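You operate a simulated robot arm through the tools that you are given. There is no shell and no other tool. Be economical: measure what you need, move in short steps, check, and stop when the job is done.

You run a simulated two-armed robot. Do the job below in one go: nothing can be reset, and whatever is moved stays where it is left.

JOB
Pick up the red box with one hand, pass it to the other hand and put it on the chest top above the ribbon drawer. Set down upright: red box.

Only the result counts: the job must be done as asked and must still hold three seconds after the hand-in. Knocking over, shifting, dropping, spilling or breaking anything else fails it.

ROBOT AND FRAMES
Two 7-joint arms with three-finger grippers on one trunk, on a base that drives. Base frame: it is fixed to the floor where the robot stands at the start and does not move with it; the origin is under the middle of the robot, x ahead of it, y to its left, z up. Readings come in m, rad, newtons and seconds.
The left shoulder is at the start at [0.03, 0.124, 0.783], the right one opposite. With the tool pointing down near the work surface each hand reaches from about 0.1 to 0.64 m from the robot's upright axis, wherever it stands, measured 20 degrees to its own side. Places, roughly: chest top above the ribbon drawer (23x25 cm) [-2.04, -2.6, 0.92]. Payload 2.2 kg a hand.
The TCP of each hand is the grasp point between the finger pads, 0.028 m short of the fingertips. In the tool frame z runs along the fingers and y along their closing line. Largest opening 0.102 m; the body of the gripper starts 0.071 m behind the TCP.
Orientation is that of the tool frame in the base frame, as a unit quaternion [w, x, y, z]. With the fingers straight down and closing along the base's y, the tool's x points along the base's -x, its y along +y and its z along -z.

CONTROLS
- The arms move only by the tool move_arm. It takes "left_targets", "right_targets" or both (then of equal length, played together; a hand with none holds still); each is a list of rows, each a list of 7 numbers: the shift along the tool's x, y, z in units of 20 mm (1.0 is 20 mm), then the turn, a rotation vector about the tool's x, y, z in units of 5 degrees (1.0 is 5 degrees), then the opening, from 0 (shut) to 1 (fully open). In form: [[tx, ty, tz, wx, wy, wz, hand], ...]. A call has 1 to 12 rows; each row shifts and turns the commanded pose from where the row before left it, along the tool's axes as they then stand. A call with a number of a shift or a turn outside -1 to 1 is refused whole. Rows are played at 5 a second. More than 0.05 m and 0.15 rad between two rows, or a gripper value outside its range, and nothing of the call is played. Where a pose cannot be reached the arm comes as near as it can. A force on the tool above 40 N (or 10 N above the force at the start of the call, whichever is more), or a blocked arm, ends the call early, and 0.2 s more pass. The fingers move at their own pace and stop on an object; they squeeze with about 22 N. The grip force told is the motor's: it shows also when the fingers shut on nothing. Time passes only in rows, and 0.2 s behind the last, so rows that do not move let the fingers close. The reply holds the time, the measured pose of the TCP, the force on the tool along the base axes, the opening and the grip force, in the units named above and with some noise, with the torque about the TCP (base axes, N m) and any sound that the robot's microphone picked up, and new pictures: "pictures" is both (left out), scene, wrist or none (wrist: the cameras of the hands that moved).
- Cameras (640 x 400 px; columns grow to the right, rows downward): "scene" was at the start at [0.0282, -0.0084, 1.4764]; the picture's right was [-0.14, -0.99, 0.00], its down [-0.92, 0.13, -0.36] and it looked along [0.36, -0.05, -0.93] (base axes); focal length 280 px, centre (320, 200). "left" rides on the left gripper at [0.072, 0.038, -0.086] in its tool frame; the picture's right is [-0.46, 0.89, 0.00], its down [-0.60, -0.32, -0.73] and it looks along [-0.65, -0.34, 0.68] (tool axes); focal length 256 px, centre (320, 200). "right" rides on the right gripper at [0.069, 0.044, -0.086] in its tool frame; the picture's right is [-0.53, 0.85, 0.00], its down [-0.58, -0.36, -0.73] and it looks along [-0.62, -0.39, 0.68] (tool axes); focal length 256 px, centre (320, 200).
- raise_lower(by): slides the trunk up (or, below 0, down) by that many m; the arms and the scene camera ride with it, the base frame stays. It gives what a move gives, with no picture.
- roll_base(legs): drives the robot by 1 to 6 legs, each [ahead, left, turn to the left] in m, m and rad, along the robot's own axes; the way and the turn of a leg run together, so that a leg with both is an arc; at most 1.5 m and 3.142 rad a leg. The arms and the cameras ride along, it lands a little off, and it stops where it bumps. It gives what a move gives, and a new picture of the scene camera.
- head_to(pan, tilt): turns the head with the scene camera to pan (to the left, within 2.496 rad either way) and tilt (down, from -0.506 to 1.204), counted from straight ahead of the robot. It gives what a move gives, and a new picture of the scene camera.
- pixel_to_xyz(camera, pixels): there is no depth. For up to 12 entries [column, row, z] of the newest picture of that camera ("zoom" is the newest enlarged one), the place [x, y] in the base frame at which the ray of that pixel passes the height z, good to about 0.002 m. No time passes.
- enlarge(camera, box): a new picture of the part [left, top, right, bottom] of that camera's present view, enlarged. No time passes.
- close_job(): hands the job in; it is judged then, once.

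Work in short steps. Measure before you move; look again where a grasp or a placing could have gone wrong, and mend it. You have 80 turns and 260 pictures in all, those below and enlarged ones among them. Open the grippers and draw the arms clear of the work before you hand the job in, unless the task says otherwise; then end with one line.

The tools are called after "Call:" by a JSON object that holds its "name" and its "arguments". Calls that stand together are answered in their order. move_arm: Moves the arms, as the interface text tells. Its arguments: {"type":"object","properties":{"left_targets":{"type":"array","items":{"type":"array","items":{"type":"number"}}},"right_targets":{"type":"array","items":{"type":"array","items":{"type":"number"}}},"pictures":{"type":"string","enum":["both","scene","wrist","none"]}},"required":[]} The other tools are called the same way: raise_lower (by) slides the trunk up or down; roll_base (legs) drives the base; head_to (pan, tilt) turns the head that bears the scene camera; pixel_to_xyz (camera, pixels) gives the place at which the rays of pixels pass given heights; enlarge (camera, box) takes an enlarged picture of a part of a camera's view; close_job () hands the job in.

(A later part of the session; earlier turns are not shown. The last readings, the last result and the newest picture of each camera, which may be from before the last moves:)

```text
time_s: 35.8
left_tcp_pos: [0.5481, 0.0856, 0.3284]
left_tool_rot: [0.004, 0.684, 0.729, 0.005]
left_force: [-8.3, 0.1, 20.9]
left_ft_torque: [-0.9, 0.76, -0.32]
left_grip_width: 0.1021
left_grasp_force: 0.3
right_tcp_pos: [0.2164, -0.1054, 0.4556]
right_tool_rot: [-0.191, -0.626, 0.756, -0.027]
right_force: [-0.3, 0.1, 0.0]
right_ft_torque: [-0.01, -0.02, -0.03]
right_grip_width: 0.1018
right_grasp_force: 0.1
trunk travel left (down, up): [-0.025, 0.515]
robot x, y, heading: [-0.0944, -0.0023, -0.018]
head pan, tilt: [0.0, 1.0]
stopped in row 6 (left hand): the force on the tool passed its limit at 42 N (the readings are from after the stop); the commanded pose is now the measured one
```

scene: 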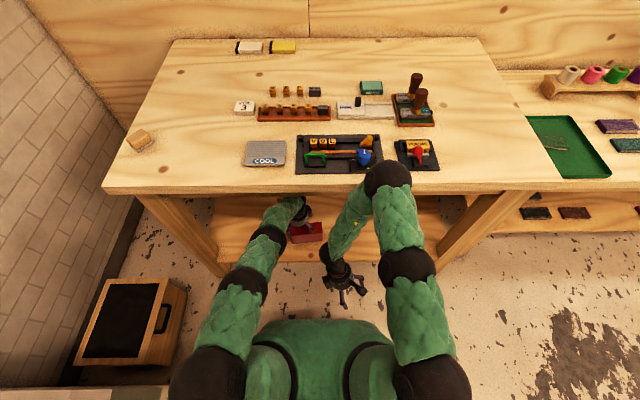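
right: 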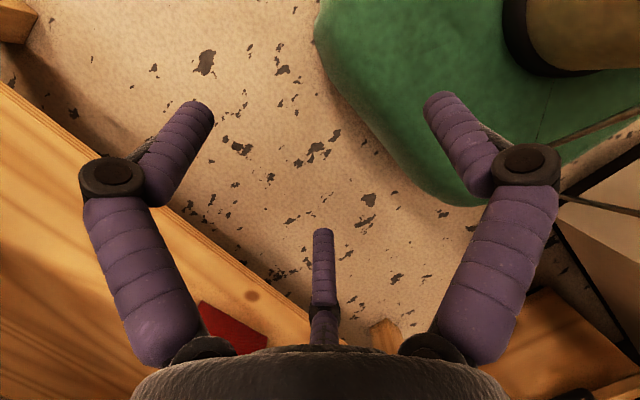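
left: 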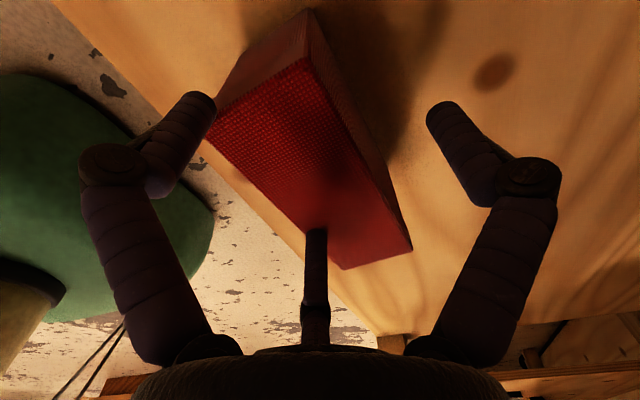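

The contact lever arm, about (-0.025,-0.043) from the TCP, matches the middle prong at (315,240), not a finger on the closing line. I lift off the box, and close the free right hand to see how the prongs really move.

Call:
{"name": "move_arm", "arguments": {"left_targets": [[0, 0, -0.5, 0, 0, 0, 1], [0, 0, -0.5, 0, 0, 0, 1], [0, 0, 0, 0, 0, 0, 1], [0, 0, 0, 0, 0, 0, 1]], "right_targets": [[0, 0, 0, 0, 0, 0, 0.5], [0, 0, 0, 0, 0, 0, 0.5], [0, 0, 0, 0, 0, 0, 0.5], [0, 0, 0, 0, 0, 0, 0.5]], "pictures": "wrist"}}

Call:
{"name": "move_arm", "arguments": {"right_targets": [[0, 0, 0, 0, 0, 0, 0], [0, 0, 0, 0, 0, 0, 0], [0, 0, 0, 0, 0, 0, 0]], "pictures": "wrist"}}

```text
time_s: 36.8
left_tcp_pos: [0.5465, 0.0856, 0.347]
left_tool_rot: [0.004, 0.684, 0.729, 0.004]
left_force: [1.0, -0.1, 0.6]
left_ft_torque: [0.0, -0.01, 0.0]
left_grip_width: 0.102
left_grasp_force: 0.0
right_tcp_pos: [0.2181, -0.104, 0.4548]
right_tool_rot: [-0.192, -0.625, 0.756, -0.027]
right_force: [-0.4, -0.2, 0.3]
right_ft_torque: [0.01, 0.01, -0.01]
right_grip_width: 0.051
right_grasp_force: 0.2
trunk travel left (down, up): [-0.025, 0.515]
robot x, y, heading: [-0.0931, -0.001, -0.014]
head pan, tilt: [0.0, 1.0]
```

right: 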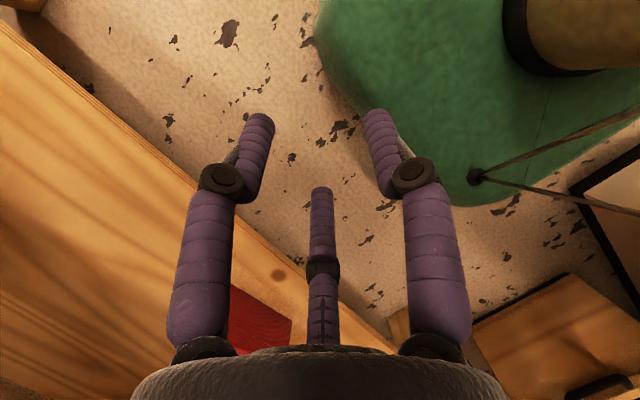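
left: 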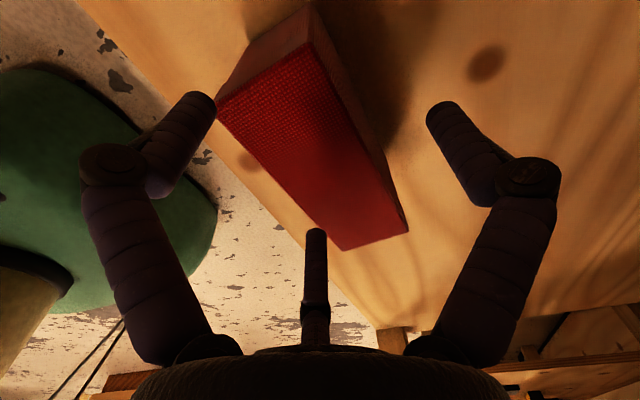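

```text
time_s: 37.6
left_tcp_pos: [0.5468, 0.0851, 0.347]
left_tool_rot: [0.004, 0.683, 0.73, 0.005]
left_force: [0.1, 0.6, 0.7]
left_ft_torque: [0.0, 0.03, 0.0]
left_grip_width: 0.102
left_grasp_force: 0.0
right_tcp_pos: [0.2167, -0.1053, 0.4546]
right_tool_rot: [-0.192, -0.625, 0.756, -0.026]
right_force: [-0.9, -0.1, 0.7]
right_ft_torque: [0.0, 0.01, 0.0]
right_grip_width: 0.0021
right_grasp_force: 21.6
trunk travel left (down, up): [-0.025, 0.515]
robot x, y, heading: [-0.0928, -0.0048, -0.018]
head pan, tilt: [0.0, 1.0]
```

right: 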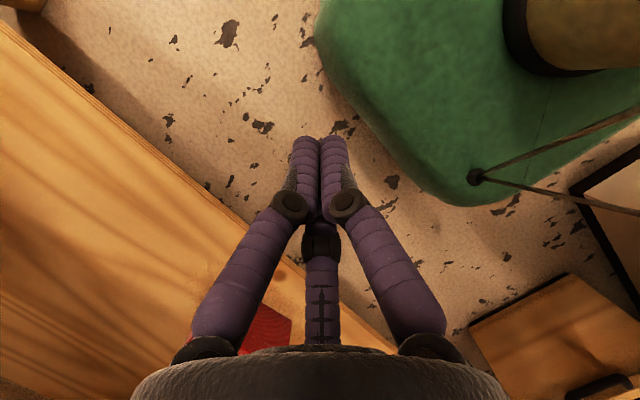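

The hand really is a tripod: a thumb on tool +y and two prongs at about ±120°, all at the same radius. So the free span runs from about -0.024 to +0.051 in tool y, and the TCP must sit about 14 mm nearer than the box's mid-line. I check the prong tips against this at tip height.

Call:
{"name": "pixel_to_xyz", "arguments": {"camera": "left", "pixels": [[205, 98, 0.319], [437, 108, 0.319], [315, 232, 0.319], [216, 100, 0.307], [310, 5, 0.307], [343, 249, 0.307], [408, 232, 0.307]]}}

Call:
{"name": "enlarge", "arguments": {"camera": "left", "box": [120, 0, 520, 250]}}

```text
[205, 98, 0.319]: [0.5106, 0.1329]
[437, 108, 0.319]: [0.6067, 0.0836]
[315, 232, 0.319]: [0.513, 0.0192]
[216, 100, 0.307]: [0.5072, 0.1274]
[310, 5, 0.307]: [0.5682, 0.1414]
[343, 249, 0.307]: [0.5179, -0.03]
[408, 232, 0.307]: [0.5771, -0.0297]
```

```text
1.60 times, centred on (320, 125) of left
```

zoom: 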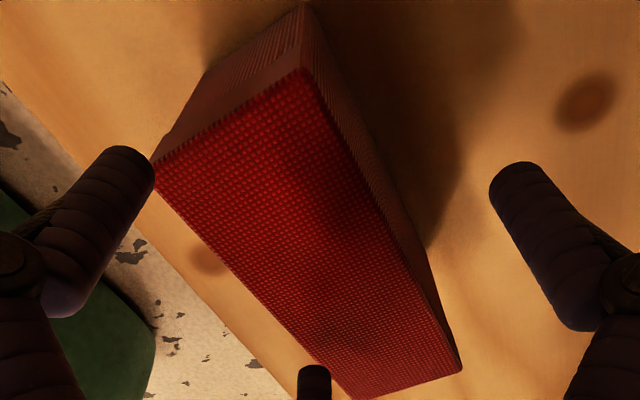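

Tips confirmed: pair at about -0.035 and thumb at +0.06 relative to the TCP. I need TCP ≈ (0.527, 0.080). I shift the base back 1.2 cm so the arm stays straight, then trim with the arm.

Call:
{"name": "roll_base", "arguments": {"legs": [[-0.012, 0, 0]]}}

Call:
{"name": "move_arm", "arguments": {"left_targets": [[-0.1, -0.1, 0, 0, 0, -0.28, 1], [-0.1, -0.1, 0, 0, 0, 0, 1], [0, 0, 0, 0, 0, 0, 1], [0, 0, 0, 0, 0, 0, 1]], "pictures": "none"}}

```text
time_s: 38.4
left_tcp_pos: [0.5348, 0.0871, 0.348]
left_tool_rot: [0.005, 0.684, 0.73, 0.004]
left_force: [0.3, -1.2, -0.2]
left_ft_torque: [0.01, 0.01, -0.02]
left_grip_width: 0.1019
left_grasp_force: 0.1
right_tcp_pos: [0.2054, -0.1028, 0.4556]
right_tool_rot: [-0.191, -0.626, 0.756, -0.026]
right_force: [0.1, -1.0, 0.2]
right_ft_torque: [0.02, -0.03, 0.04]
right_grip_width: 0.0024
right_grasp_force: 22.2
trunk travel left (down, up): [-0.025, 0.515]
robot x, y, heading: [-0.1041, -0.0033, -0.011]
head pan, tilt: [0.0, 1.0]
```

scene: 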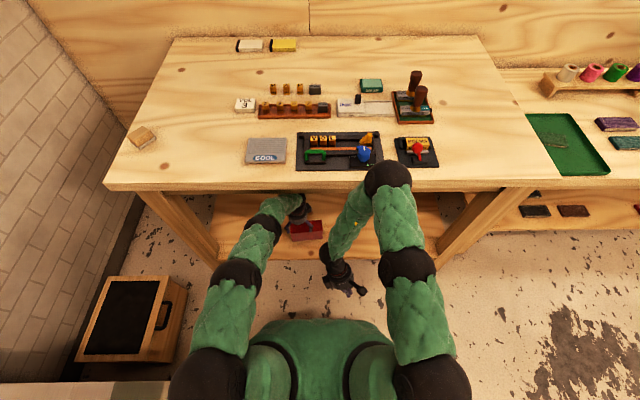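

```text
time_s: 39.4
left_tcp_pos: [0.531, 0.0836, 0.3471]
left_tool_rot: [0.004, 0.675, 0.738, 0.005]
left_force: [0.2, 0.9, -0.3]
left_ft_torque: [-0.01, -0.02, 0.01]
left_grip_width: 0.102
left_grasp_force: 0.0
right_tcp_pos: [0.2048, -0.1051, 0.4544]
right_tool_rot: [-0.192, -0.626, 0.755, -0.027]
right_force: [-0.3, 0.3, 0.1]
right_ft_torque: [0.02, 0.04, -0.03]
right_grip_width: 0.0022
right_grasp_force: 22.5
trunk travel left (down, up): [-0.025, 0.515]
robot x, y, heading: [-0.1107, -0.0, -0.009]
head pan, tilt: [0.0, 1.0]
```

That moved smoothly. I trim the last 4 mm and descend past the box top in small rows, watching the force.

Call:
{"name": "move_arm", "arguments": {"left_targets": [[-0.18, -0.2, 0, 0, 0, 0, 1], [0, 0, 0.3, 0, 0, 0, 1], [0, 0, 0.3, 0, 0, 0, 1], [0, 0, 0.3, 0, 0, 0, 1], [0, 0, 0.3, 0, 0, 0, 1], [0, 0, 0, 0, 0, 0, 1], [0, 0, 0, 0, 0, 0, 1]], "pictures": "wrist"}}

```text
time_s: 41.0
left_tcp_pos: [0.5273, 0.0762, 0.3218]
left_tool_rot: [0.004, 0.675, 0.738, 0.004]
left_force: [-0.6, 0.2, 0.0]
left_ft_torque: [0.0, -0.04, 0.01]
left_grip_width: 0.1022
left_grasp_force: 0.1
right_tcp_pos: [0.2061, -0.1037, 0.4545]
right_tool_rot: [-0.192, -0.626, 0.756, -0.027]
right_force: [-0.4, -0.6, 0.3]
right_ft_torque: [0.0, 0.03, 0.01]
right_grip_width: 0.0023
right_grasp_force: 22.5
trunk travel left (down, up): [-0.025, 0.515]
robot x, y, heading: [-0.104, -0.0031, -0.011]
head pan, tilt: [0.0, 1.0]
```

left: 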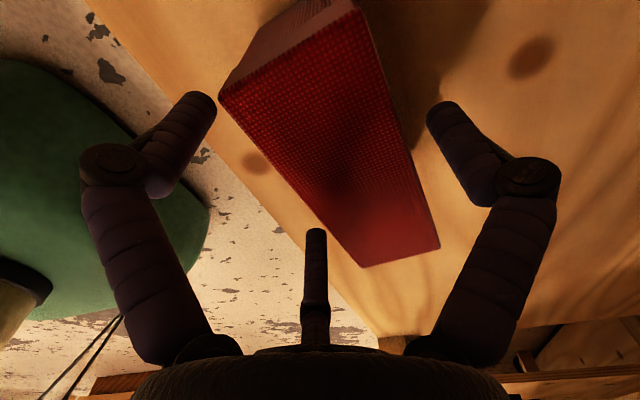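

No contact, and the box sits between the prongs. I go down another 4 cm.

Call:
{"name": "move_arm", "arguments": {"left_targets": [[0, 0, 0.4, 0, 0, 0, 1], [0, 0, 0.4, 0, 0, 0, 1], [0, 0, 0.4, 0, 0, 0, 1], [0, 0, 0.4, 0, 0, 0, 1], [0, 0, 0.4, 0, 0, 0, 1], [0, 0, 0, 0, 0, 0, 1], [0, 0, 0, 0, 0, 0, 1]], "pictures": "wrist"}}

```text
time_s: 42.6
left_tcp_pos: [0.5166, 0.0793, 0.298]
left_tool_rot: [0.005, 0.675, 0.738, 0.004]
left_force: [1.4, -0.5, 0.5]
left_ft_torque: [0.01, -0.05, 0.03]
left_grip_width: 0.1018
left_grasp_force: 0.0
left hand out of reach, approached as far as the arm can: row 2, 3, 5
right_tcp_pos: [0.2054, -0.1043, 0.4552]
right_tool_rot: [-0.192, -0.625, 0.756, -0.028]
right_force: [-0.1, -0.4, -0.3]
right_ft_torque: [-0.03, 0.0, -0.02]
right_grip_width: 0.0021
right_grasp_force: 21.6
trunk travel left (down, up): [-0.025, 0.515]
robot x, y, heading: [-0.1034, 0.0015, -0.014]
head pan, tilt: [0.0, 1.0]
```

left: 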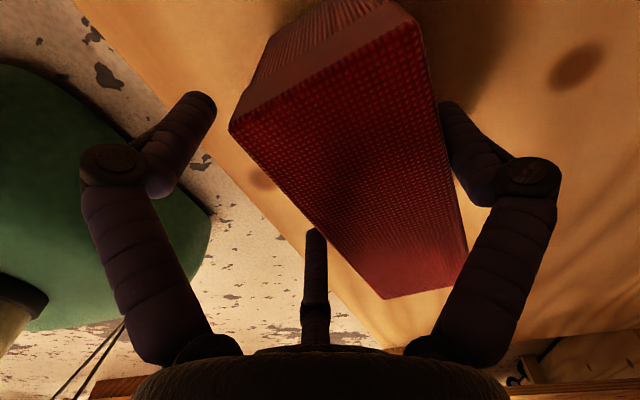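

Reach ran out at z 0.298, with x drifting to 0.5166. I drive forward 1 cm to recentre, and lower the trunk 2 cm, which lowers the hand rigidly.

Call:
{"name": "roll_base", "arguments": {"legs": [[0.01, 0, 0]]}}

Call:
{"name": "raise_lower", "arguments": {"by": -0.018}}

Call:
{"name": "move_arm", "arguments": {"left_targets": [[0, 0, 0, 0, 0, 0, 1]], "pictures": "wrist"}}

```text
time_s: 43.3
left_tcp_pos: [0.5256, 0.0793, 0.2986]
left_tool_rot: [0.006, 0.675, 0.738, 0.004]
left_force: [-0.1, 0.4, -0.4]
left_ft_torque: [0.0, 0.01, 0.0]
left_grip_width: 0.1021
left_grasp_force: 0.0
right_tcp_pos: [0.2148, -0.1042, 0.4541]
right_tool_rot: [-0.193, -0.626, 0.755, -0.027]
right_force: [1.1, -0.1, -0.4]
right_ft_torque: [0.0, -0.01, -0.02]
right_grip_width: 0.0023
right_grasp_force: 22.1
trunk travel left (down, up): [-0.025, 0.515]
robot x, y, heading: [-0.0939, 0.0017, -0.019]
head pan, tilt: [0.0, 1.0]
```

scene: 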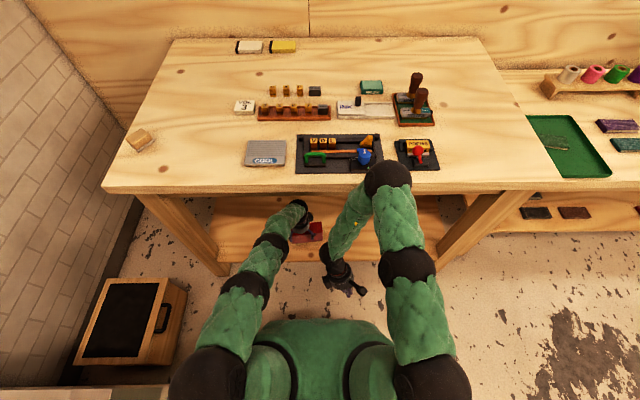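

```text
time_s: 44.0
left_tcp_pos: [0.526, 0.0782, 0.2817]
left_tool_rot: [0.004, 0.675, 0.737, 0.005]
left_force: [-0.5, 0.4, -0.2]
left_ft_torque: [0.01, -0.01, -0.02]
left_grip_width: 0.1019
left_grasp_force: 0.0
right_tcp_pos: [0.2143, -0.1055, 0.436]
right_tool_rot: [-0.192, -0.625, 0.756, -0.026]
right_force: [0.7, 1.1, 1.0]
right_ft_torque: [0.04, -0.03, -0.02]
right_grip_width: 0.0024
right_grasp_force: 21.8
trunk travel left (down, up): [-0.007, 0.533]
robot x, y, heading: [-0.093, -0.001, -0.017]
head pan, tilt: [0.0, 1.0]
```

```text
time_s: 44.4
left_tcp_pos: [0.5258, 0.0797, 0.2805]
left_tool_rot: [0.004, 0.675, 0.738, 0.005]
left_force: [0.4, -0.7, -0.6]
left_ft_torque: [0.0, 0.0, 0.0]
left_grip_width: 0.102
left_grasp_force: 0.1
right_tcp_pos: [0.2149, -0.1045, 0.4368]
right_tool_rot: [-0.192, -0.625, 0.756, -0.026]
right_force: [0.3, 0.0, 0.0]
right_ft_torque: [0.02, -0.01, -0.02]
right_grip_width: 0.0023
right_grasp_force: 22.0
trunk travel left (down, up): [-0.007, 0.533]
robot x, y, heading: [-0.0933, -0.0031, -0.017]
head pan, tilt: [0.0, 1.0]
```

left: 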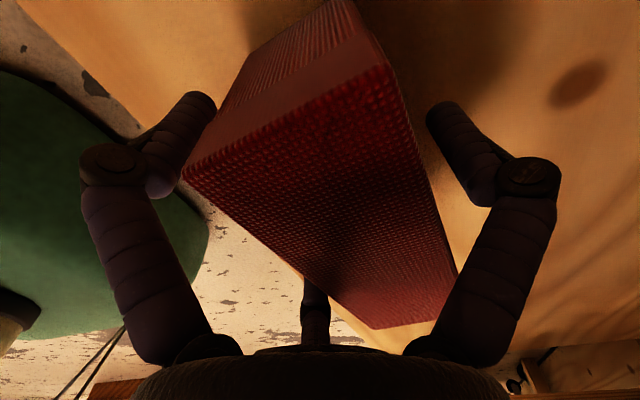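

The prongs straddle the box at z 0.28 with no contact force. I close the left hand.

Call:
{"name": "move_arm", "arguments": {"left_targets": [[0, 0, 0, 0, 0, 0, 0.7], [0, 0, 0, 0, 0, 0, 0.4], [0, 0, 0, 0, 0, 0, 0], [0, 0, 0, 0, 0, 0, 0], [0, 0, 0, 0, 0, 0, 0]], "pictures": "wrist"}}

```text
time_s: 45.6
left_tcp_pos: [0.5259, 0.079, 0.2808]
left_tool_rot: [0.005, 0.675, 0.738, 0.004]
left_force: [1.3, -0.6, 5.0]
left_ft_torque: [-0.05, 0.01, 0.01]
left_grip_width: 0.081
left_grasp_force: 22.3
right_tcp_pos: [0.2151, -0.1046, 0.4367]
right_tool_rot: [-0.193, -0.625, 0.756, -0.026]
right_force: [0.1, 0.1, 0.9]
right_ft_torque: [-0.01, -0.02, 0.0]
right_grip_width: 0.0021
right_grasp_force: 22.1
trunk travel left (down, up): [-0.007, 0.533]
robot x, y, heading: [-0.0976, -0.0009, -0.018]
head pan, tilt: [0.0, 1.0]
```

left: 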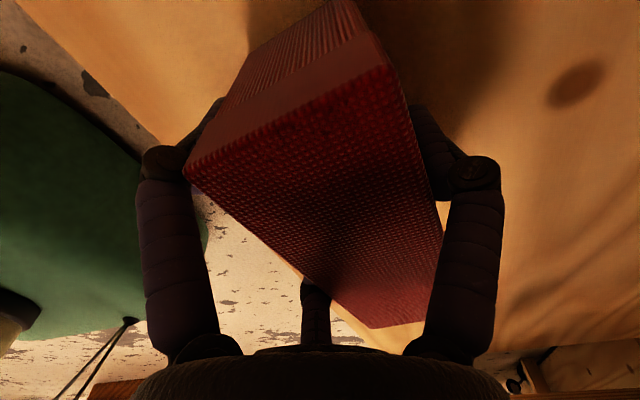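

Gripped at width 0.081, which fits a 6 cm box in a tripod. I lift 4 cm with the trunk, then back straight out.

Call:
{"name": "raise_lower", "arguments": {"by": 0.04}}

Call:
{"name": "roll_base", "arguments": {"legs": [[-0.4, 0, 0]]}}

Call:
{"name": "move_arm", "arguments": {"left_targets": [[0, 0, 0, 0, 0, 0, 0]], "pictures": "wrist"}}

```text
time_s: 46.4
left_tcp_pos: [0.5249, 0.0784, 0.3195]
left_tool_rot: [0.003, 0.675, 0.738, 0.004]
left_force: [0.6, -0.1, -2.7]
left_ft_torque: [0.06, 0.03, 0.02]
left_grip_width: 0.081
left_grasp_force: 22.1
right_tcp_pos: [0.2151, -0.1034, 0.4756]
right_tool_rot: [-0.193, -0.626, 0.755, -0.027]
right_force: [0.2, 0.9, 0.3]
right_ft_torque: [-0.02, -0.01, 0.0]
right_grip_width: 0.0023
right_grasp_force: 22.4
trunk travel left (down, up): [-0.047, 0.493]
robot x, y, heading: [-0.0962, -0.0013, -0.015]
head pan, tilt: [0.0, 1.0]
```

```text
time_s: 48.9
left_tcp_pos: [0.1284, 0.0792, 0.3203]
left_tool_rot: [0.005, 0.68, 0.733, 0.004]
left_force: [-0.7, -0.5, -2.9]
left_ft_torque: [0.05, 0.06, -0.03]
left_grip_width: 0.081
left_grasp_force: 21.7
right_tcp_pos: [-0.1844, -0.101, 0.477]
right_tool_rot: [-0.192, -0.62, 0.76, -0.026]
right_force: [0.3, 0.5, -0.2]
right_ft_torque: [-0.02, 0.0, -0.03]
right_grip_width: 0.0025
right_grasp_force: 22.1
trunk travel left (down, up): [-0.047, 0.493]
robot x, y, heading: [-0.4916, 0.0057, -0.023]
head pan, tilt: [0.0, 1.0]
```

scene: 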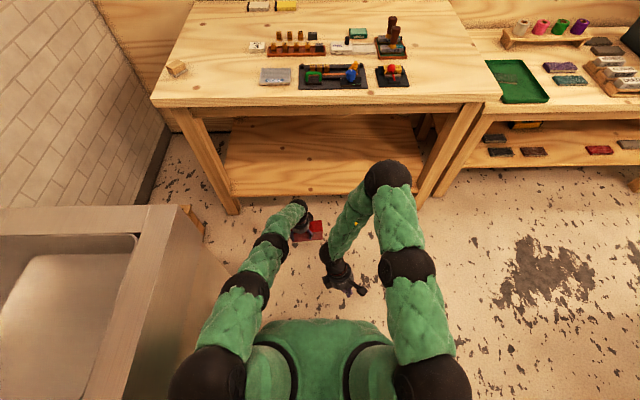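

```text
time_s: 49.3
left_tcp_pos: [0.1281, 0.0788, 0.3198]
left_tool_rot: [0.004, 0.68, 0.733, 0.004]
left_force: [-0.2, 0.0, -3.4]
left_ft_torque: [0.04, 0.04, 0.0]
left_grip_width: 0.0811
left_grasp_force: 21.7
right_tcp_pos: [-0.1833, -0.1015, 0.4766]
right_tool_rot: [-0.192, -0.621, 0.76, -0.026]
right_force: [0.9, 0.5, 0.4]
right_ft_torque: [0.02, -0.02, 0.03]
right_grip_width: 0.0021
right_grasp_force: 22.1
trunk travel left (down, up): [-0.047, 0.493]
robot x, y, heading: [-0.4883, 0.0065, -0.028]
head pan, tilt: [0.0, 1.0]
```

left: 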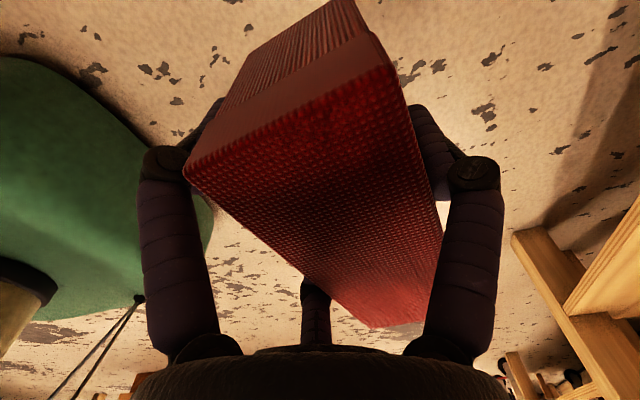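

The box is held and weighs about 3 N. Next is the handover pose: the right thumb goes on the near side, opposite the left's, with the hand leaning 30° to the right. I open the right hand, move it 10 cm to the right and start turning.

Call:
{"name": "move_arm", "arguments": {"right_targets": [[0.93, -0.23, 0.28, 0, 0, 0, 1], [0.93, -0.23, 0.28, 0, 0, 0, 1], [0.93, -0.23, 0.28, 0, 0, 0, 1], [0.93, -0.23, 0.28, 0, 0, 0, 1], [0, 0, 0, 0.2, -0.937, -0.384, 1], [0, 0, 0, 0.2, -0.937, -0.384, 1], [0, 0, 0, 0.2, -0.937, -0.384, 1], [0, 0, 0, 0.2, -0.937, -0.384, 1], [0, 0, 0, 0.2, -0.937, -0.384, 1], [0, 0, 0, 0.2, -0.937, -0.384, 1], [0, 0, 0, 0.2, -0.937, -0.384, 1], [0, 0, 0, 0.2, -0.937, -0.384, 1]], "pictures": "scene"}}

Call:
{"name": "move_arm", "arguments": {"left_targets": [[-0.02, -0.83, -0.42, 0, 0, 0, 0], [-0.02, -0.83, -0.42, 0, 0, 0, 0], [-0.02, -0.83, -0.42, 0, 0, 0, 0], [-0.02, -0.83, -0.42, 0, 0, 0, 0], [-0.02, -0.83, -0.42, 0, 0, 0, 0], [-0.02, -0.83, -0.42, 0, 0, 0, 0], [-0.02, -0.83, -0.42, 0, 0, 0, 0], [-0.02, -0.83, -0.42, 0, 0, 0, 0]], "pictures": "scene"}}

```text
time_s: 51.9
left_tcp_pos: [0.1276, 0.0801, 0.3216]
left_tool_rot: [0.004, 0.68, 0.733, 0.005]
left_force: [0.0, 0.6, -2.8]
left_ft_torque: [0.08, 0.07, -0.01]
left_grip_width: 0.0809
left_grasp_force: 21.9
right_tcp_pos: [-0.1849, -0.181, 0.4765]
right_tool_rot: [-0.102, 0.702, -0.689, -0.149]
right_force: [-0.5, 0.1, -0.1]
right_ft_torque: [-0.01, 0.02, 0.04]
right_grip_width: 0.1023
right_grasp_force: 0.0
trunk travel left (down, up): [-0.047, 0.493]
robot x, y, heading: [-0.4927, 0.0082, -0.027]
head pan, tilt: [0.0, 1.0]
```

scene: 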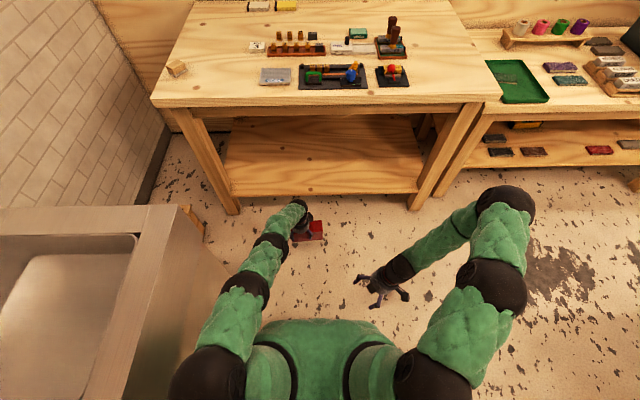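

```text
time_s: 53.7
left_tcp_pos: [-0.0069, 0.0641, 0.3833]
left_tool_rot: [0.005, 0.679, 0.734, 0.003]
left_force: [-0.4, 0.8, -2.7]
left_ft_torque: [0.06, 0.04, -0.01]
left_grip_width: 0.0811
left_grasp_force: 22.0
right_tcp_pos: [-0.1846, -0.1818, 0.4763]
right_tool_rot: [-0.103, 0.701, -0.689, -0.149]
right_force: [-0.7, 0.1, 0.5]
right_ft_torque: [0.02, 0.0, 0.02]
right_grip_width: 0.1021
right_grasp_force: 0.0
trunk travel left (down, up): [-0.047, 0.493]
robot x, y, heading: [-0.4901, 0.0035, -0.027]
head pan, tilt: [0.0, 1.0]
```

scene: 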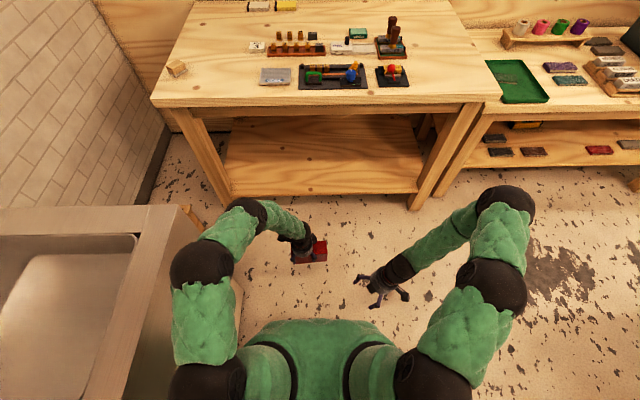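

Both arms moved freely. I finish the right hand's turn and take the lean to about 45°, which keeps the palms apart.

Call:
{"name": "move_arm", "arguments": {"right_targets": [[0, 0, 0, 0.2, -0.937, -0.384, 1], [0, 0, 0, 0.2, -0.937, -0.384, 1], [0, 0, 0, 0.06, -0.28, -0.11, 1], [0, 0, 0, 0, -1, 0, 1], [0, 0, 0, 0, -1, 0, 1], [0, 0, 0, 0, -1, 0, 1], [0, 0, 0, 0, 0, 0, 1]], "pictures": "none"}}

```text
time_s: 55.3
left_tcp_pos: [-0.0059, 0.0636, 0.3855]
left_tool_rot: [0.005, 0.679, 0.734, 0.004]
left_force: [-0.1, 0.2, -2.4]
left_ft_torque: [0.03, 0.03, 0.01]
left_grip_width: 0.0811
left_grasp_force: 21.8
right_tcp_pos: [-0.1848, -0.1795, 0.4769]
right_tool_rot: [-0.27, 0.677, -0.622, -0.287]
right_force: [0.2, 0.0, -0.2]
right_ft_torque: [-0.01, -0.02, 0.01]
right_grip_width: 0.1019
right_grasp_force: 0.0
trunk travel left (down, up): [-0.047, 0.493]
robot x, y, heading: [-0.4935, 0.0036, -0.029]
head pan, tilt: [0.0, 1.0]
```

The right hand is aligned: closing axis 184.7°, lean 46°. I move it to a pre-handover point 10 cm back along its fingers from the box's free end, about (0.025,-0.081,0.444).

Call:
{"name": "move_arm", "arguments": {"right_targets": [[-0.128, -0.904, 0.345, 0, 0, 0, 1], [-0.128, -0.904, 0.345, 0, 0, 0, 1], [-0.128, -0.904, 0.345, 0, 0, 0, 1], [-0.128, -0.904, 0.345, 0, 0, 0, 1], [-0.128, -0.904, 0.345, 0, 0, 0, 1], [-0.128, -0.904, 0.345, 0, 0, 0, 1], [-0.128, -0.904, 0.345, 0, 0, 0, 1], [-0.128, -0.904, 0.345, 0, 0, 0, 1], [-0.128, -0.904, 0.345, 0, 0, 0, 1], [-0.128, -0.904, 0.345, 0, 0, 0, 1], [-0.128, -0.904, 0.345, 0, 0, 0, 1], [-0.128, -0.904, 0.345, 0, 0, 0, 1]], "pictures": "both"}}

```text
time_s: 57.9
left_tcp_pos: [-0.0057, 0.0645, 0.3848]
left_tool_rot: [0.004, 0.679, 0.734, 0.004]
left_force: [-0.5, -0.1, -3.5]
left_ft_torque: [0.07, 0.09, -0.01]
left_grip_width: 0.0813
left_grasp_force: 22.5
right_tcp_pos: [0.0265, -0.0809, 0.4425]
right_tool_rot: [-0.27, 0.676, -0.622, -0.287]
right_force: [0.6, 0.5, 0.7]
right_ft_torque: [0.0, -0.01, 0.01]
right_grip_width: 0.1022
right_grasp_force: 0.0
trunk travel left (down, up): [-0.047, 0.493]
robot x, y, heading: [-0.4938, 0.0086, -0.03]
head pan, tilt: [0.0, 1.0]
```

scene: 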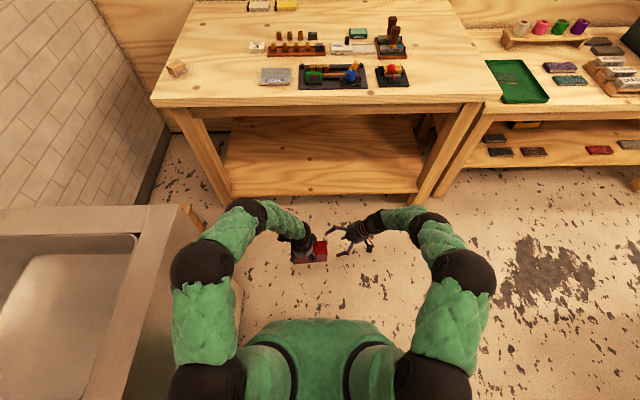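
right: 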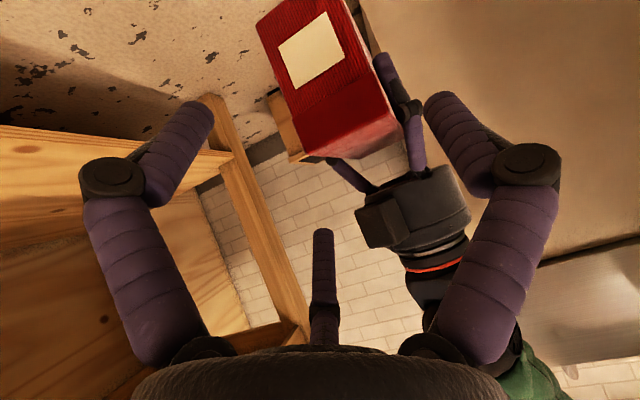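

The box is visible to the right camera with a label on its free end. I enlarge to check the alignment.

Call:
{"name": "enlarge", "arguments": {"camera": "right", "box": [200, 0, 520, 200]}}

```text
2.00 times, centred on (360, 100) of right
```

zoom: 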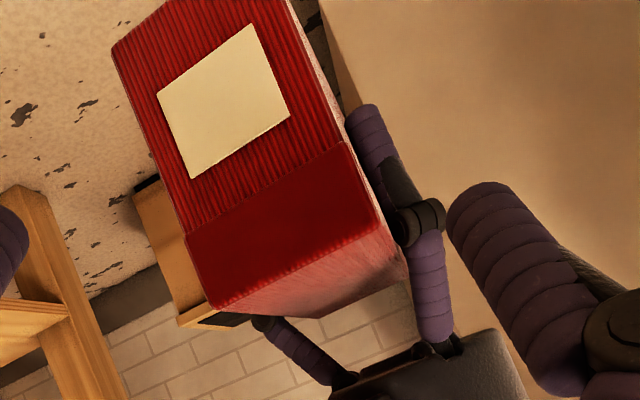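

I check the top edge corners of the box end (zoom (212,310) and (385,222)) against the expected position.

Call:
{"name": "pixel_to_xyz", "arguments": {"camera": "zoom", "pixels": [[212, 310, 0.409], [385, 222, 0.409], [408, 275, 0.409], [113, 48, 0.319]]}}

```text
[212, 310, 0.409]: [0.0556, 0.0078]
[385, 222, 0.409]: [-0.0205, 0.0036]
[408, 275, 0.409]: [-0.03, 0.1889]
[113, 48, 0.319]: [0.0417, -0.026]
```

The alignment agrees within a few mm; the box is about 1 cm higher than I assumed (top ≈0.418). I advance along the fingers, checking halfway.

Call:
{"name": "move_arm", "arguments": {"right_targets": [[-0.15, 0, 0.5, 0, 0, 0, 1], [-0.14, 0, 0.5, 0, 0, 0, 1], [0, 0, 0.5, 0, 0, 0, 1], [0, 0, 0.5, 0, 0, 0, 1], [0, 0, 0.5, 0, 0, 0, 1]], "pictures": "both"}}

```text
time_s: 59.1
left_tcp_pos: [-0.0063, 0.0641, 0.3849]
left_tool_rot: [0.005, 0.679, 0.734, 0.004]
left_force: [-0.1, 0.5, -2.2]
left_ft_torque: [0.08, 0.0, 0.03]
left_grip_width: 0.0811
left_grasp_force: 22.5
right_tcp_pos: [0.0234, -0.0409, 0.413]
right_tool_rot: [-0.27, 0.677, -0.622, -0.287]
right_force: [-0.3, -0.7, -0.2]
right_ft_torque: [0.0, 0.0, 0.02]
right_grip_width: 0.1021
right_grasp_force: 0.0
trunk travel left (down, up): [-0.047, 0.493]
robot x, y, heading: [-0.4929, 0.006, -0.027]
head pan, tilt: [0.0, 1.0]
```

scene: 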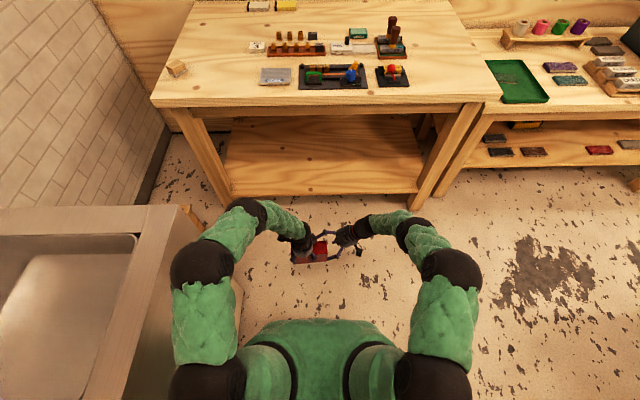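
right: 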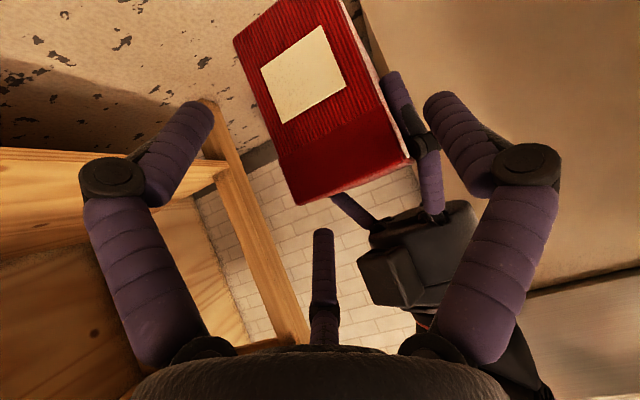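

Clearances come out at about 4 mm on the pair side and 8 mm on the thumb side, so I shift 2 mm and advance the remaining 4.5 cm in small rows.

Call:
{"name": "move_arm", "arguments": {"right_targets": [[0, -0.1, 0.2, 0, 0, 0, 1], [0, 0, 0.4, 0, 0, 0, 1], [0, 0, 0.4, 0, 0, 0, 1], [0, 0, 0.4, 0, 0, 0, 1], [0, 0, 0.4, 0, 0, 0, 1], [0, 0, 0.4, 0, 0, 0, 1], [0, 0, 0, 0, 0, 0, 1]], "pictures": "both"}}

```text
time_s: 60.7
left_tcp_pos: [-0.0064, 0.0645, 0.3847]
left_tool_rot: [0.005, 0.679, 0.734, 0.005]
left_force: [-0.7, 0.4, -2.3]
left_ft_torque: [0.07, 0.06, 0.04]
left_grip_width: 0.0811
left_grasp_force: 21.6
right_tcp_pos: [0.0224, -0.011, 0.3836]
right_tool_rot: [-0.27, 0.676, -0.622, -0.286]
right_force: [0.1, 0.4, -0.1]
right_ft_torque: [0.0, 0.0, 0.02]
right_grip_width: 0.102
right_grasp_force: 0.1
trunk travel left (down, up): [-0.047, 0.493]
robot x, y, heading: [-0.4904, 0.009, -0.026]
head pan, tilt: [0.0, 1.0]
```

scene: 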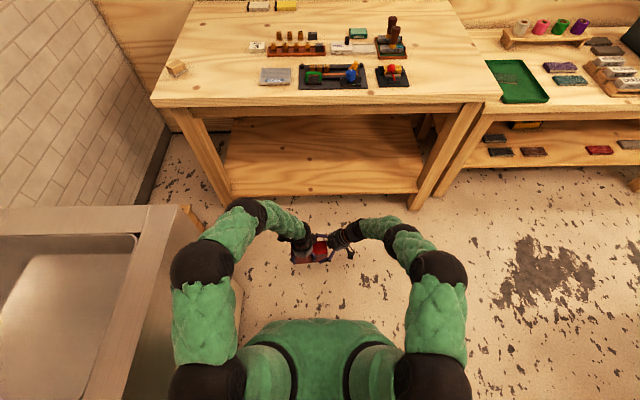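
right: 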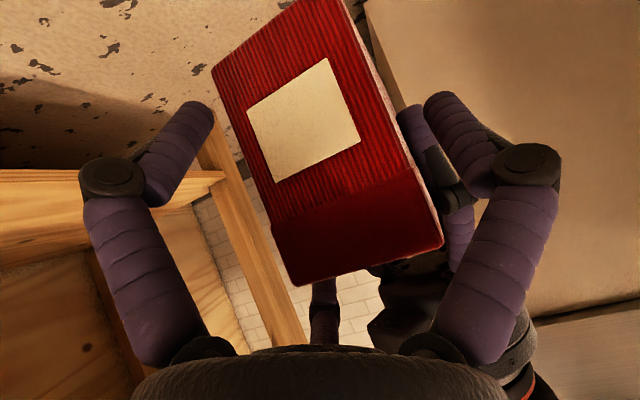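

No contact, and the box sits among the right prongs. I close the right hand while the left holds.

Call:
{"name": "move_arm", "arguments": {"right_targets": [[0, 0, 0, 0, 0, 0, 0.9], [0, 0, 0, 0, 0, 0, 0.8], [0, 0, 0, 0, 0, 0, 0.5], [0, 0, 0, 0, 0, 0, 0], [0, 0, 0, 0, 0, 0, 0]], "pictures": "both"}}

```text
time_s: 61.9
left_tcp_pos: [-0.0063, 0.0642, 0.3843]
left_tool_rot: [0.003, 0.68, 0.733, 0.004]
left_force: [-1.2, 0.9, -10.8]
left_ft_torque: [0.41, -0.08, 0.17]
left_grip_width: 0.0811
left_grasp_force: 21.7
right_tcp_pos: [0.0232, -0.0101, 0.3834]
right_tool_rot: [-0.27, 0.676, -0.623, -0.287]
right_force: [0.5, -1.6, 7.2]
right_ft_torque: [0.25, 0.37, -0.13]
right_grip_width: 0.0816
right_grasp_force: 22.4
trunk travel left (down, up): [-0.047, 0.493]
robot x, y, heading: [-0.4957, 0.0065, -0.025]
head pan, tilt: [0.0, 1.0]
```

scene: 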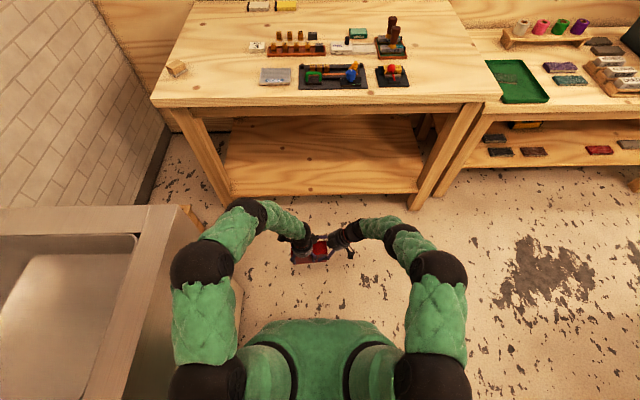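
right: 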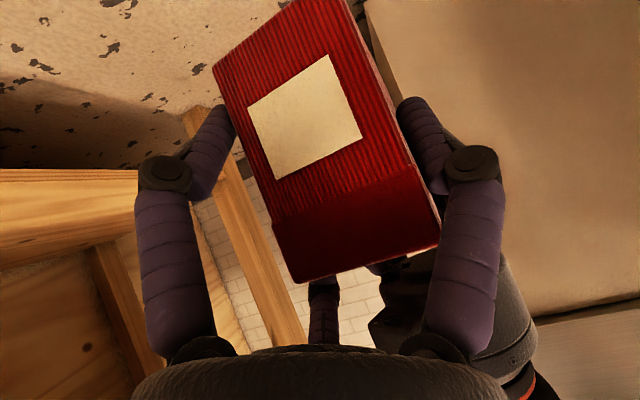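

The right has it at width 0.0816. I release the left and draw it straight up.

Call:
{"name": "move_arm", "arguments": {"left_targets": [[0, 0, 0, 0, 0, 0, 0.9], [0, 0, 0, 0, 0, 0, 1], [0, 0, 0, 0, 0, 0, 1], [0, 0, -0.5, 0, 0, 0, 1], [0, 0, -0.5, 0, 0, 0, 1], [0, 0, -0.7, 0, 0, 0, 1], [0, 0, -0.7, 0, 0, 0, 1], [0, 0, -0.7, 0, 0, 0, 1], [0, 0, -0.7, 0, 0, 0, 1], [0.3, 0, -0.7, 0, 0, 0, 1]], "pictures": "both"}}

```text
time_s: 64.1
left_tcp_pos: [-0.0066, 0.0717, 0.4781]
left_tool_rot: [0.003, 0.679, 0.734, 0.003]
left_force: [-0.4, 0.0, -0.5]
left_ft_torque: [0.01, 0.01, 0.0]
left_grip_width: 0.1021
left_grasp_force: 0.1
right_tcp_pos: [0.0228, -0.0095, 0.3836]
right_tool_rot: [-0.27, 0.676, -0.622, -0.287]
right_force: [-0.3, 0.8, 0.4]
right_ft_torque: [-0.13, -0.06, 0.01]
right_grip_width: 0.081
right_grasp_force: 22.3
trunk travel left (down, up): [-0.047, 0.493]
robot x, y, heading: [-0.4905, 0.0086, -0.025]
head pan, tilt: [0.0, 1.0]
```

scene: 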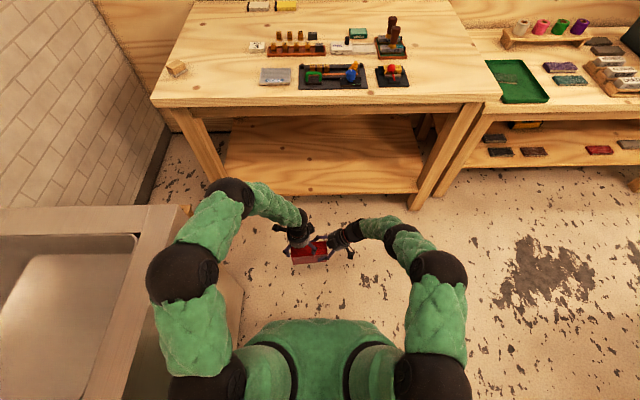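
left: 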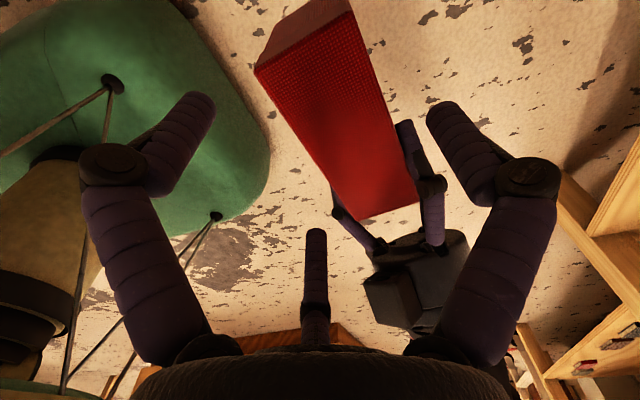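

The right hand alone now holds the box. I move the left hand 18 cm out to the left and look behind for the route.

Call:
{"name": "move_arm", "arguments": {"left_targets": [[1, 0, 0, 0, 0, 0, 1], [1, 0, 0, 0, 0, 0, 1], [1, -0.5, 0, 0, 0, 0, 1], [1, -0.5, 0, 0, 0, 0, 1], [1, -0.5, 0, 0, 0, 0, 1], [1, -0.5, 0, 0, 0, 0, 1], [1, -0.5, 0, 0, 0, 0, 1], [1, -0.5, 0, 0, 0, 0, 1], [1, -0.5, 0, 0, 0, 0, 1]], "pictures": "none"}}

Call:
{"name": "head_to", "arguments": {"pan": -2.49, "tilt": 0.55}}

Call:
{"name": "head_to", "arguments": {"pan": 2.49, "tilt": 0.55}}

```text
time_s: 66.1
left_tcp_pos: [-0.0884, 0.2471, 0.4757]
left_tool_rot: [0.004, 0.68, 0.733, 0.005]
left_force: [0.2, -0.5, -0.1]
left_ft_torque: [0.01, 0.03, 0.02]
left_grip_width: 0.1019
left_grasp_force: 0.0
right_tcp_pos: [0.0215, -0.0095, 0.3827]
right_tool_rot: [-0.27, 0.676, -0.623, -0.286]
right_force: [-0.1, -0.1, 0.7]
right_ft_torque: [-0.13, -0.01, 0.01]
right_grip_width: 0.0813
right_grasp_force: 22.8
trunk travel left (down, up): [-0.047, 0.493]
robot x, y, heading: [-0.4896, 0.0044, -0.03]
head pan, tilt: [0.0, 1.0]
```

```text
time_s: 68.3
left_tcp_pos: [-0.0897, 0.2468, 0.4752]
left_tool_rot: [0.005, 0.679, 0.734, 0.004]
left_force: [1.4, 0.2, 0.5]
left_ft_torque: [0.01, 0.0, 0.01]
left_grip_width: 0.1021
left_grasp_force: 0.1
right_tcp_pos: [0.0235, -0.0092, 0.3832]
right_tool_rot: [-0.269, 0.676, -0.623, -0.286]
right_force: [-0.6, -0.5, 0.4]
right_ft_torque: [-0.18, -0.07, 0.02]
right_grip_width: 0.0812
right_grasp_force: 22.8
trunk travel left (down, up): [-0.047, 0.493]
robot x, y, heading: [-0.4953, 0.0094, -0.028]
head pan, tilt: [-2.491, 0.55]
```

scene: 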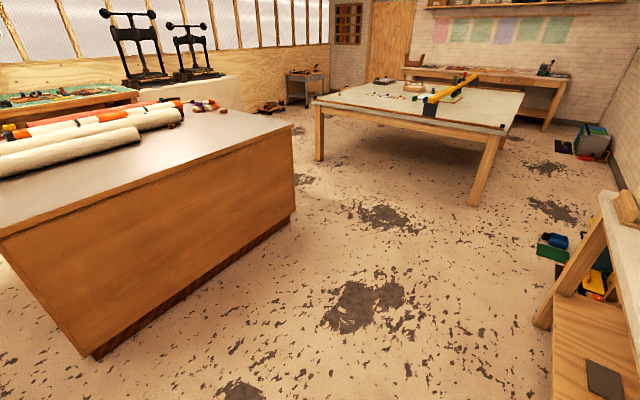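

```text
time_s: 72.3
left_tcp_pos: [-0.0896, 0.2459, 0.4756]
left_tool_rot: [0.004, 0.68, 0.733, 0.004]
left_force: [1.1, 0.6, -0.7]
left_ft_torque: [0.02, -0.01, -0.02]
left_grip_width: 0.1019
left_grasp_force: 0.1
right_tcp_pos: [0.0235, -0.0097, 0.3826]
right_tool_rot: [-0.27, 0.676, -0.623, -0.287]
right_force: [-0.4, -0.5, 0.0]
right_ft_torque: [-0.14, -0.07, 0.0]
right_grip_width: 0.0807
right_grasp_force: 21.8
trunk travel left (down, up): [-0.047, 0.493]
robot x, y, heading: [-0.4915, 0.0068, -0.024]
head pan, tilt: [2.491, 0.55]
```

scene: 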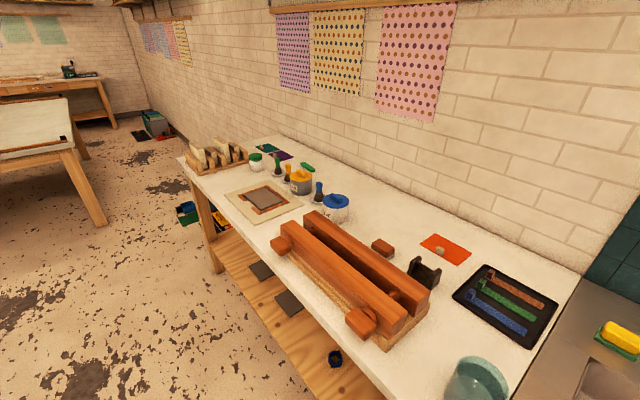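

The bench on the robot's left-rear limits that side. I measure its edge and the far table.

Call:
{"name": "pixel_to_xyz", "arguments": {"camera": "scene", "pixels": [[215, 272, 0], [185, 160, 0.9], [385, 398, 0.9], [102, 225, 0], [70, 125, 0.9], [195, 225, 0]]}}

Call:
{"name": "head_to", "arguments": {"pan": -2.49, "tilt": 0.55}}

Call:
{"name": "pixel_to_xyz", "arguments": {"camera": "scene", "pixels": [[475, 205, 0], [320, 160, 0], [505, 133, 0.9], [313, 105, 0.9], [293, 131, 0.92], [297, 213, 0], [240, 111, 0.92], [95, 355, 0], [210, 105, 0.95], [175, 122, 0.94]]}}

Call:
{"name": "enlarge", "arguments": {"camera": "scene", "box": [120, 60, 320, 185]}}

```text
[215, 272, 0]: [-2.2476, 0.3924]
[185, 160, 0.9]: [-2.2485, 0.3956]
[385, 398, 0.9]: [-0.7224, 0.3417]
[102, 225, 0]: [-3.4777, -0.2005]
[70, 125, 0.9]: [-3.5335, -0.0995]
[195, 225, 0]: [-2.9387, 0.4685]
```

```text
time_s: 76.2
left_tcp_pos: [-0.0883, 0.2456, 0.4756]
left_tool_rot: [0.004, 0.68, 0.734, 0.005]
left_force: [-1.4, -1.0, 0.6]
left_ft_torque: [-0.01, 0.0, 0.03]
left_grip_width: 0.1019
left_grasp_force: 0.0
right_tcp_pos: [0.0218, -0.0096, 0.3819]
right_tool_rot: [-0.27, 0.677, -0.622, -0.286]
right_force: [-0.1, -0.5, 0.5]
right_ft_torque: [-0.16, -0.05, 0.0]
right_grip_width: 0.081
right_grasp_force: 21.6
trunk travel left (down, up): [-0.047, 0.493]
robot x, y, heading: [-0.4948, 0.0055, -0.028]
head pan, tilt: [-2.491, 0.55]
```

scene: 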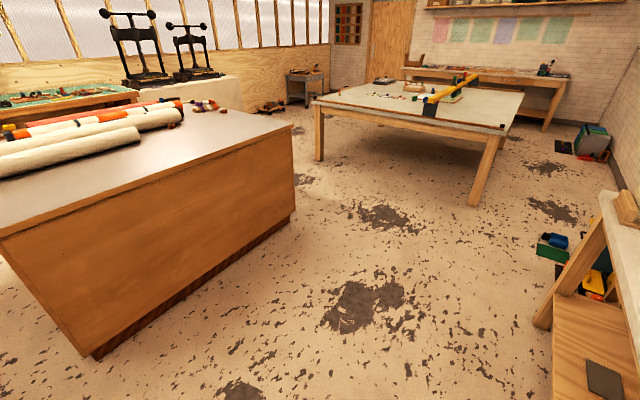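

```text
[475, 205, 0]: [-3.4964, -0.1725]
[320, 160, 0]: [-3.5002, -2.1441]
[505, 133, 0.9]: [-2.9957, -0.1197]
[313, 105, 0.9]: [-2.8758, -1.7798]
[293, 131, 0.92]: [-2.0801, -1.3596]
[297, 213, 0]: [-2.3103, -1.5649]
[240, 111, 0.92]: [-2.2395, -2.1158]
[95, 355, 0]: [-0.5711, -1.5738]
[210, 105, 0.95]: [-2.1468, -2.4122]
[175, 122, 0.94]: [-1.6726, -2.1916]
```

```text
3.20 times, centred on (220, 122) of scene
```

zoom: 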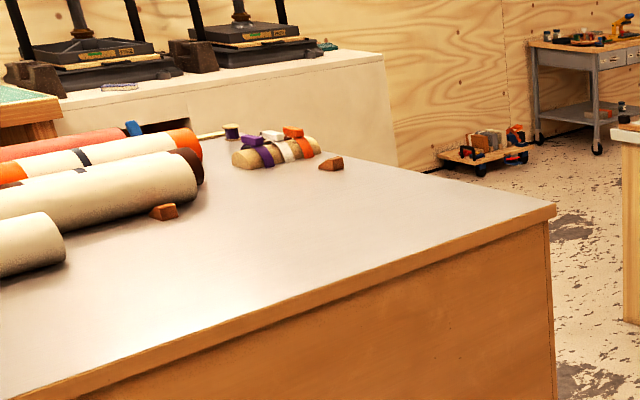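

I recheck the island's corner and the nearby items using exact zoom pixels.

Call:
{"name": "pixel_to_xyz", "arguments": {"camera": "zoom", "pixels": [[556, 207, 0.92], [556, 207, 0.85], [335, 155, 0.92], [233, 163, 0.92], [318, 150, 0.92], [330, 169, 0.92], [165, 218, 0.92], [197, 185, 0.92], [230, 138, 0.92]]}}

```text
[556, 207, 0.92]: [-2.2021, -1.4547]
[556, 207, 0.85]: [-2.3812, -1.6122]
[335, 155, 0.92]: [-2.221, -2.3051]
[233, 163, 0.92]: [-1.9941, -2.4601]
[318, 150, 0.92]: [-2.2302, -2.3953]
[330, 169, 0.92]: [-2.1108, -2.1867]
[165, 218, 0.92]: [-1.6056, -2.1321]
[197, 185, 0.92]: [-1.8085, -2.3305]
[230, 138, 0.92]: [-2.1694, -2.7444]
```

Chest top z 0.92 is confirmed. A tape-wrapped bundle lies at about (-2.0…-2.23, -2.43), next to the goal area. I'll keep heading 0: strafe right 0.45, then back to x≈-2.9.

Call:
{"name": "roll_base", "arguments": {"legs": [[0, -0.45, 0.027], [-1.2, 0, 0], [-1.2, 0, 0]]}}

```text
time_s: 90.0
left_tcp_pos: [-2.4397, -0.1417, 0.4754]
left_tool_rot: [0.004, 0.681, 0.732, 0.005]
left_force: [0.0, -0.3, -0.2]
left_ft_torque: [-0.03, 0.02, 0.03]
left_grip_width: 0.1021
left_grasp_force: 0.1
right_tcp_pos: [-2.328, -0.398, 0.383]
right_tool_rot: [-0.271, 0.675, -0.624, -0.286]
right_force: [0.5, 0.1, 0.3]
right_ft_torque: [-0.16, -0.04, 0.01]
right_grip_width: 0.081
right_grasp_force: 22.1
trunk travel left (down, up): [-0.047, 0.493]
robot x, y, heading: [-2.845, -0.3797, -0.031]
head pan, tilt: [-2.491, 0.55]
```

scene: 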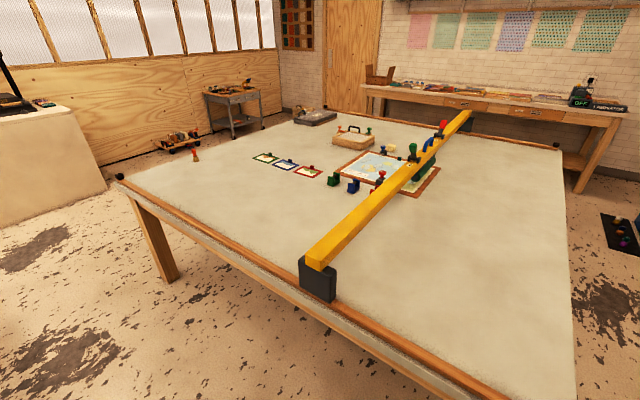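

At (-2.845,-0.38). I check the table's near edge behind me before strafing right.

Call:
{"name": "pixel_to_xyz", "arguments": {"camera": "scene", "pixels": [[118, 182, 0.75], [118, 182, 0.9], [500, 395, 0.75], [500, 395, 0.9], [165, 280, 0]]}}

Call:
{"name": "head_to", "arguments": {"pan": -1.3, "tilt": 0.6}}

```text
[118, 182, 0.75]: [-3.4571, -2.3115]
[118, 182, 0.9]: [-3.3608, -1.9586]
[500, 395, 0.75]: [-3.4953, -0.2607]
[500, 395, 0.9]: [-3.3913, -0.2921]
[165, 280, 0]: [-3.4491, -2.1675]
```

```text
time_s: 91.4
left_tcp_pos: [-2.4391, -0.1418, 0.476]
left_tool_rot: [0.004, 0.681, 0.732, 0.004]
left_force: [0.4, 0.3, 0.5]
left_ft_torque: [0.01, 0.01, 0.01]
left_grip_width: 0.1022
left_grasp_force: 0.1
right_tcp_pos: [-2.3275, -0.3983, 0.3834]
right_tool_rot: [-0.27, 0.675, -0.624, -0.286]
right_force: [0.3, -0.1, 0.1]
right_ft_torque: [-0.14, -0.03, -0.03]
right_grip_width: 0.0812
right_grasp_force: 22.3
trunk travel left (down, up): [-0.047, 0.493]
robot x, y, heading: [-2.8438, -0.3812, -0.034]
head pan, tilt: [-1.3, 0.6]
```

scene: 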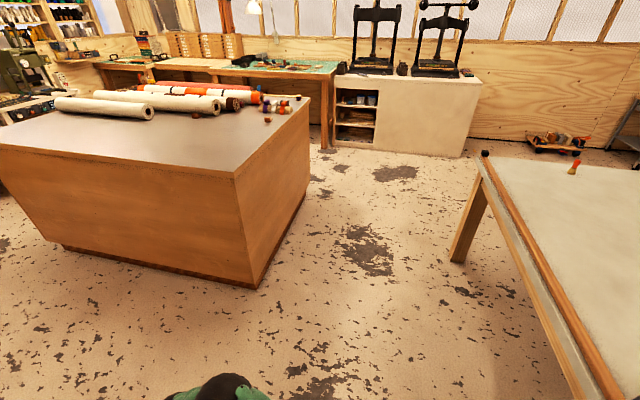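

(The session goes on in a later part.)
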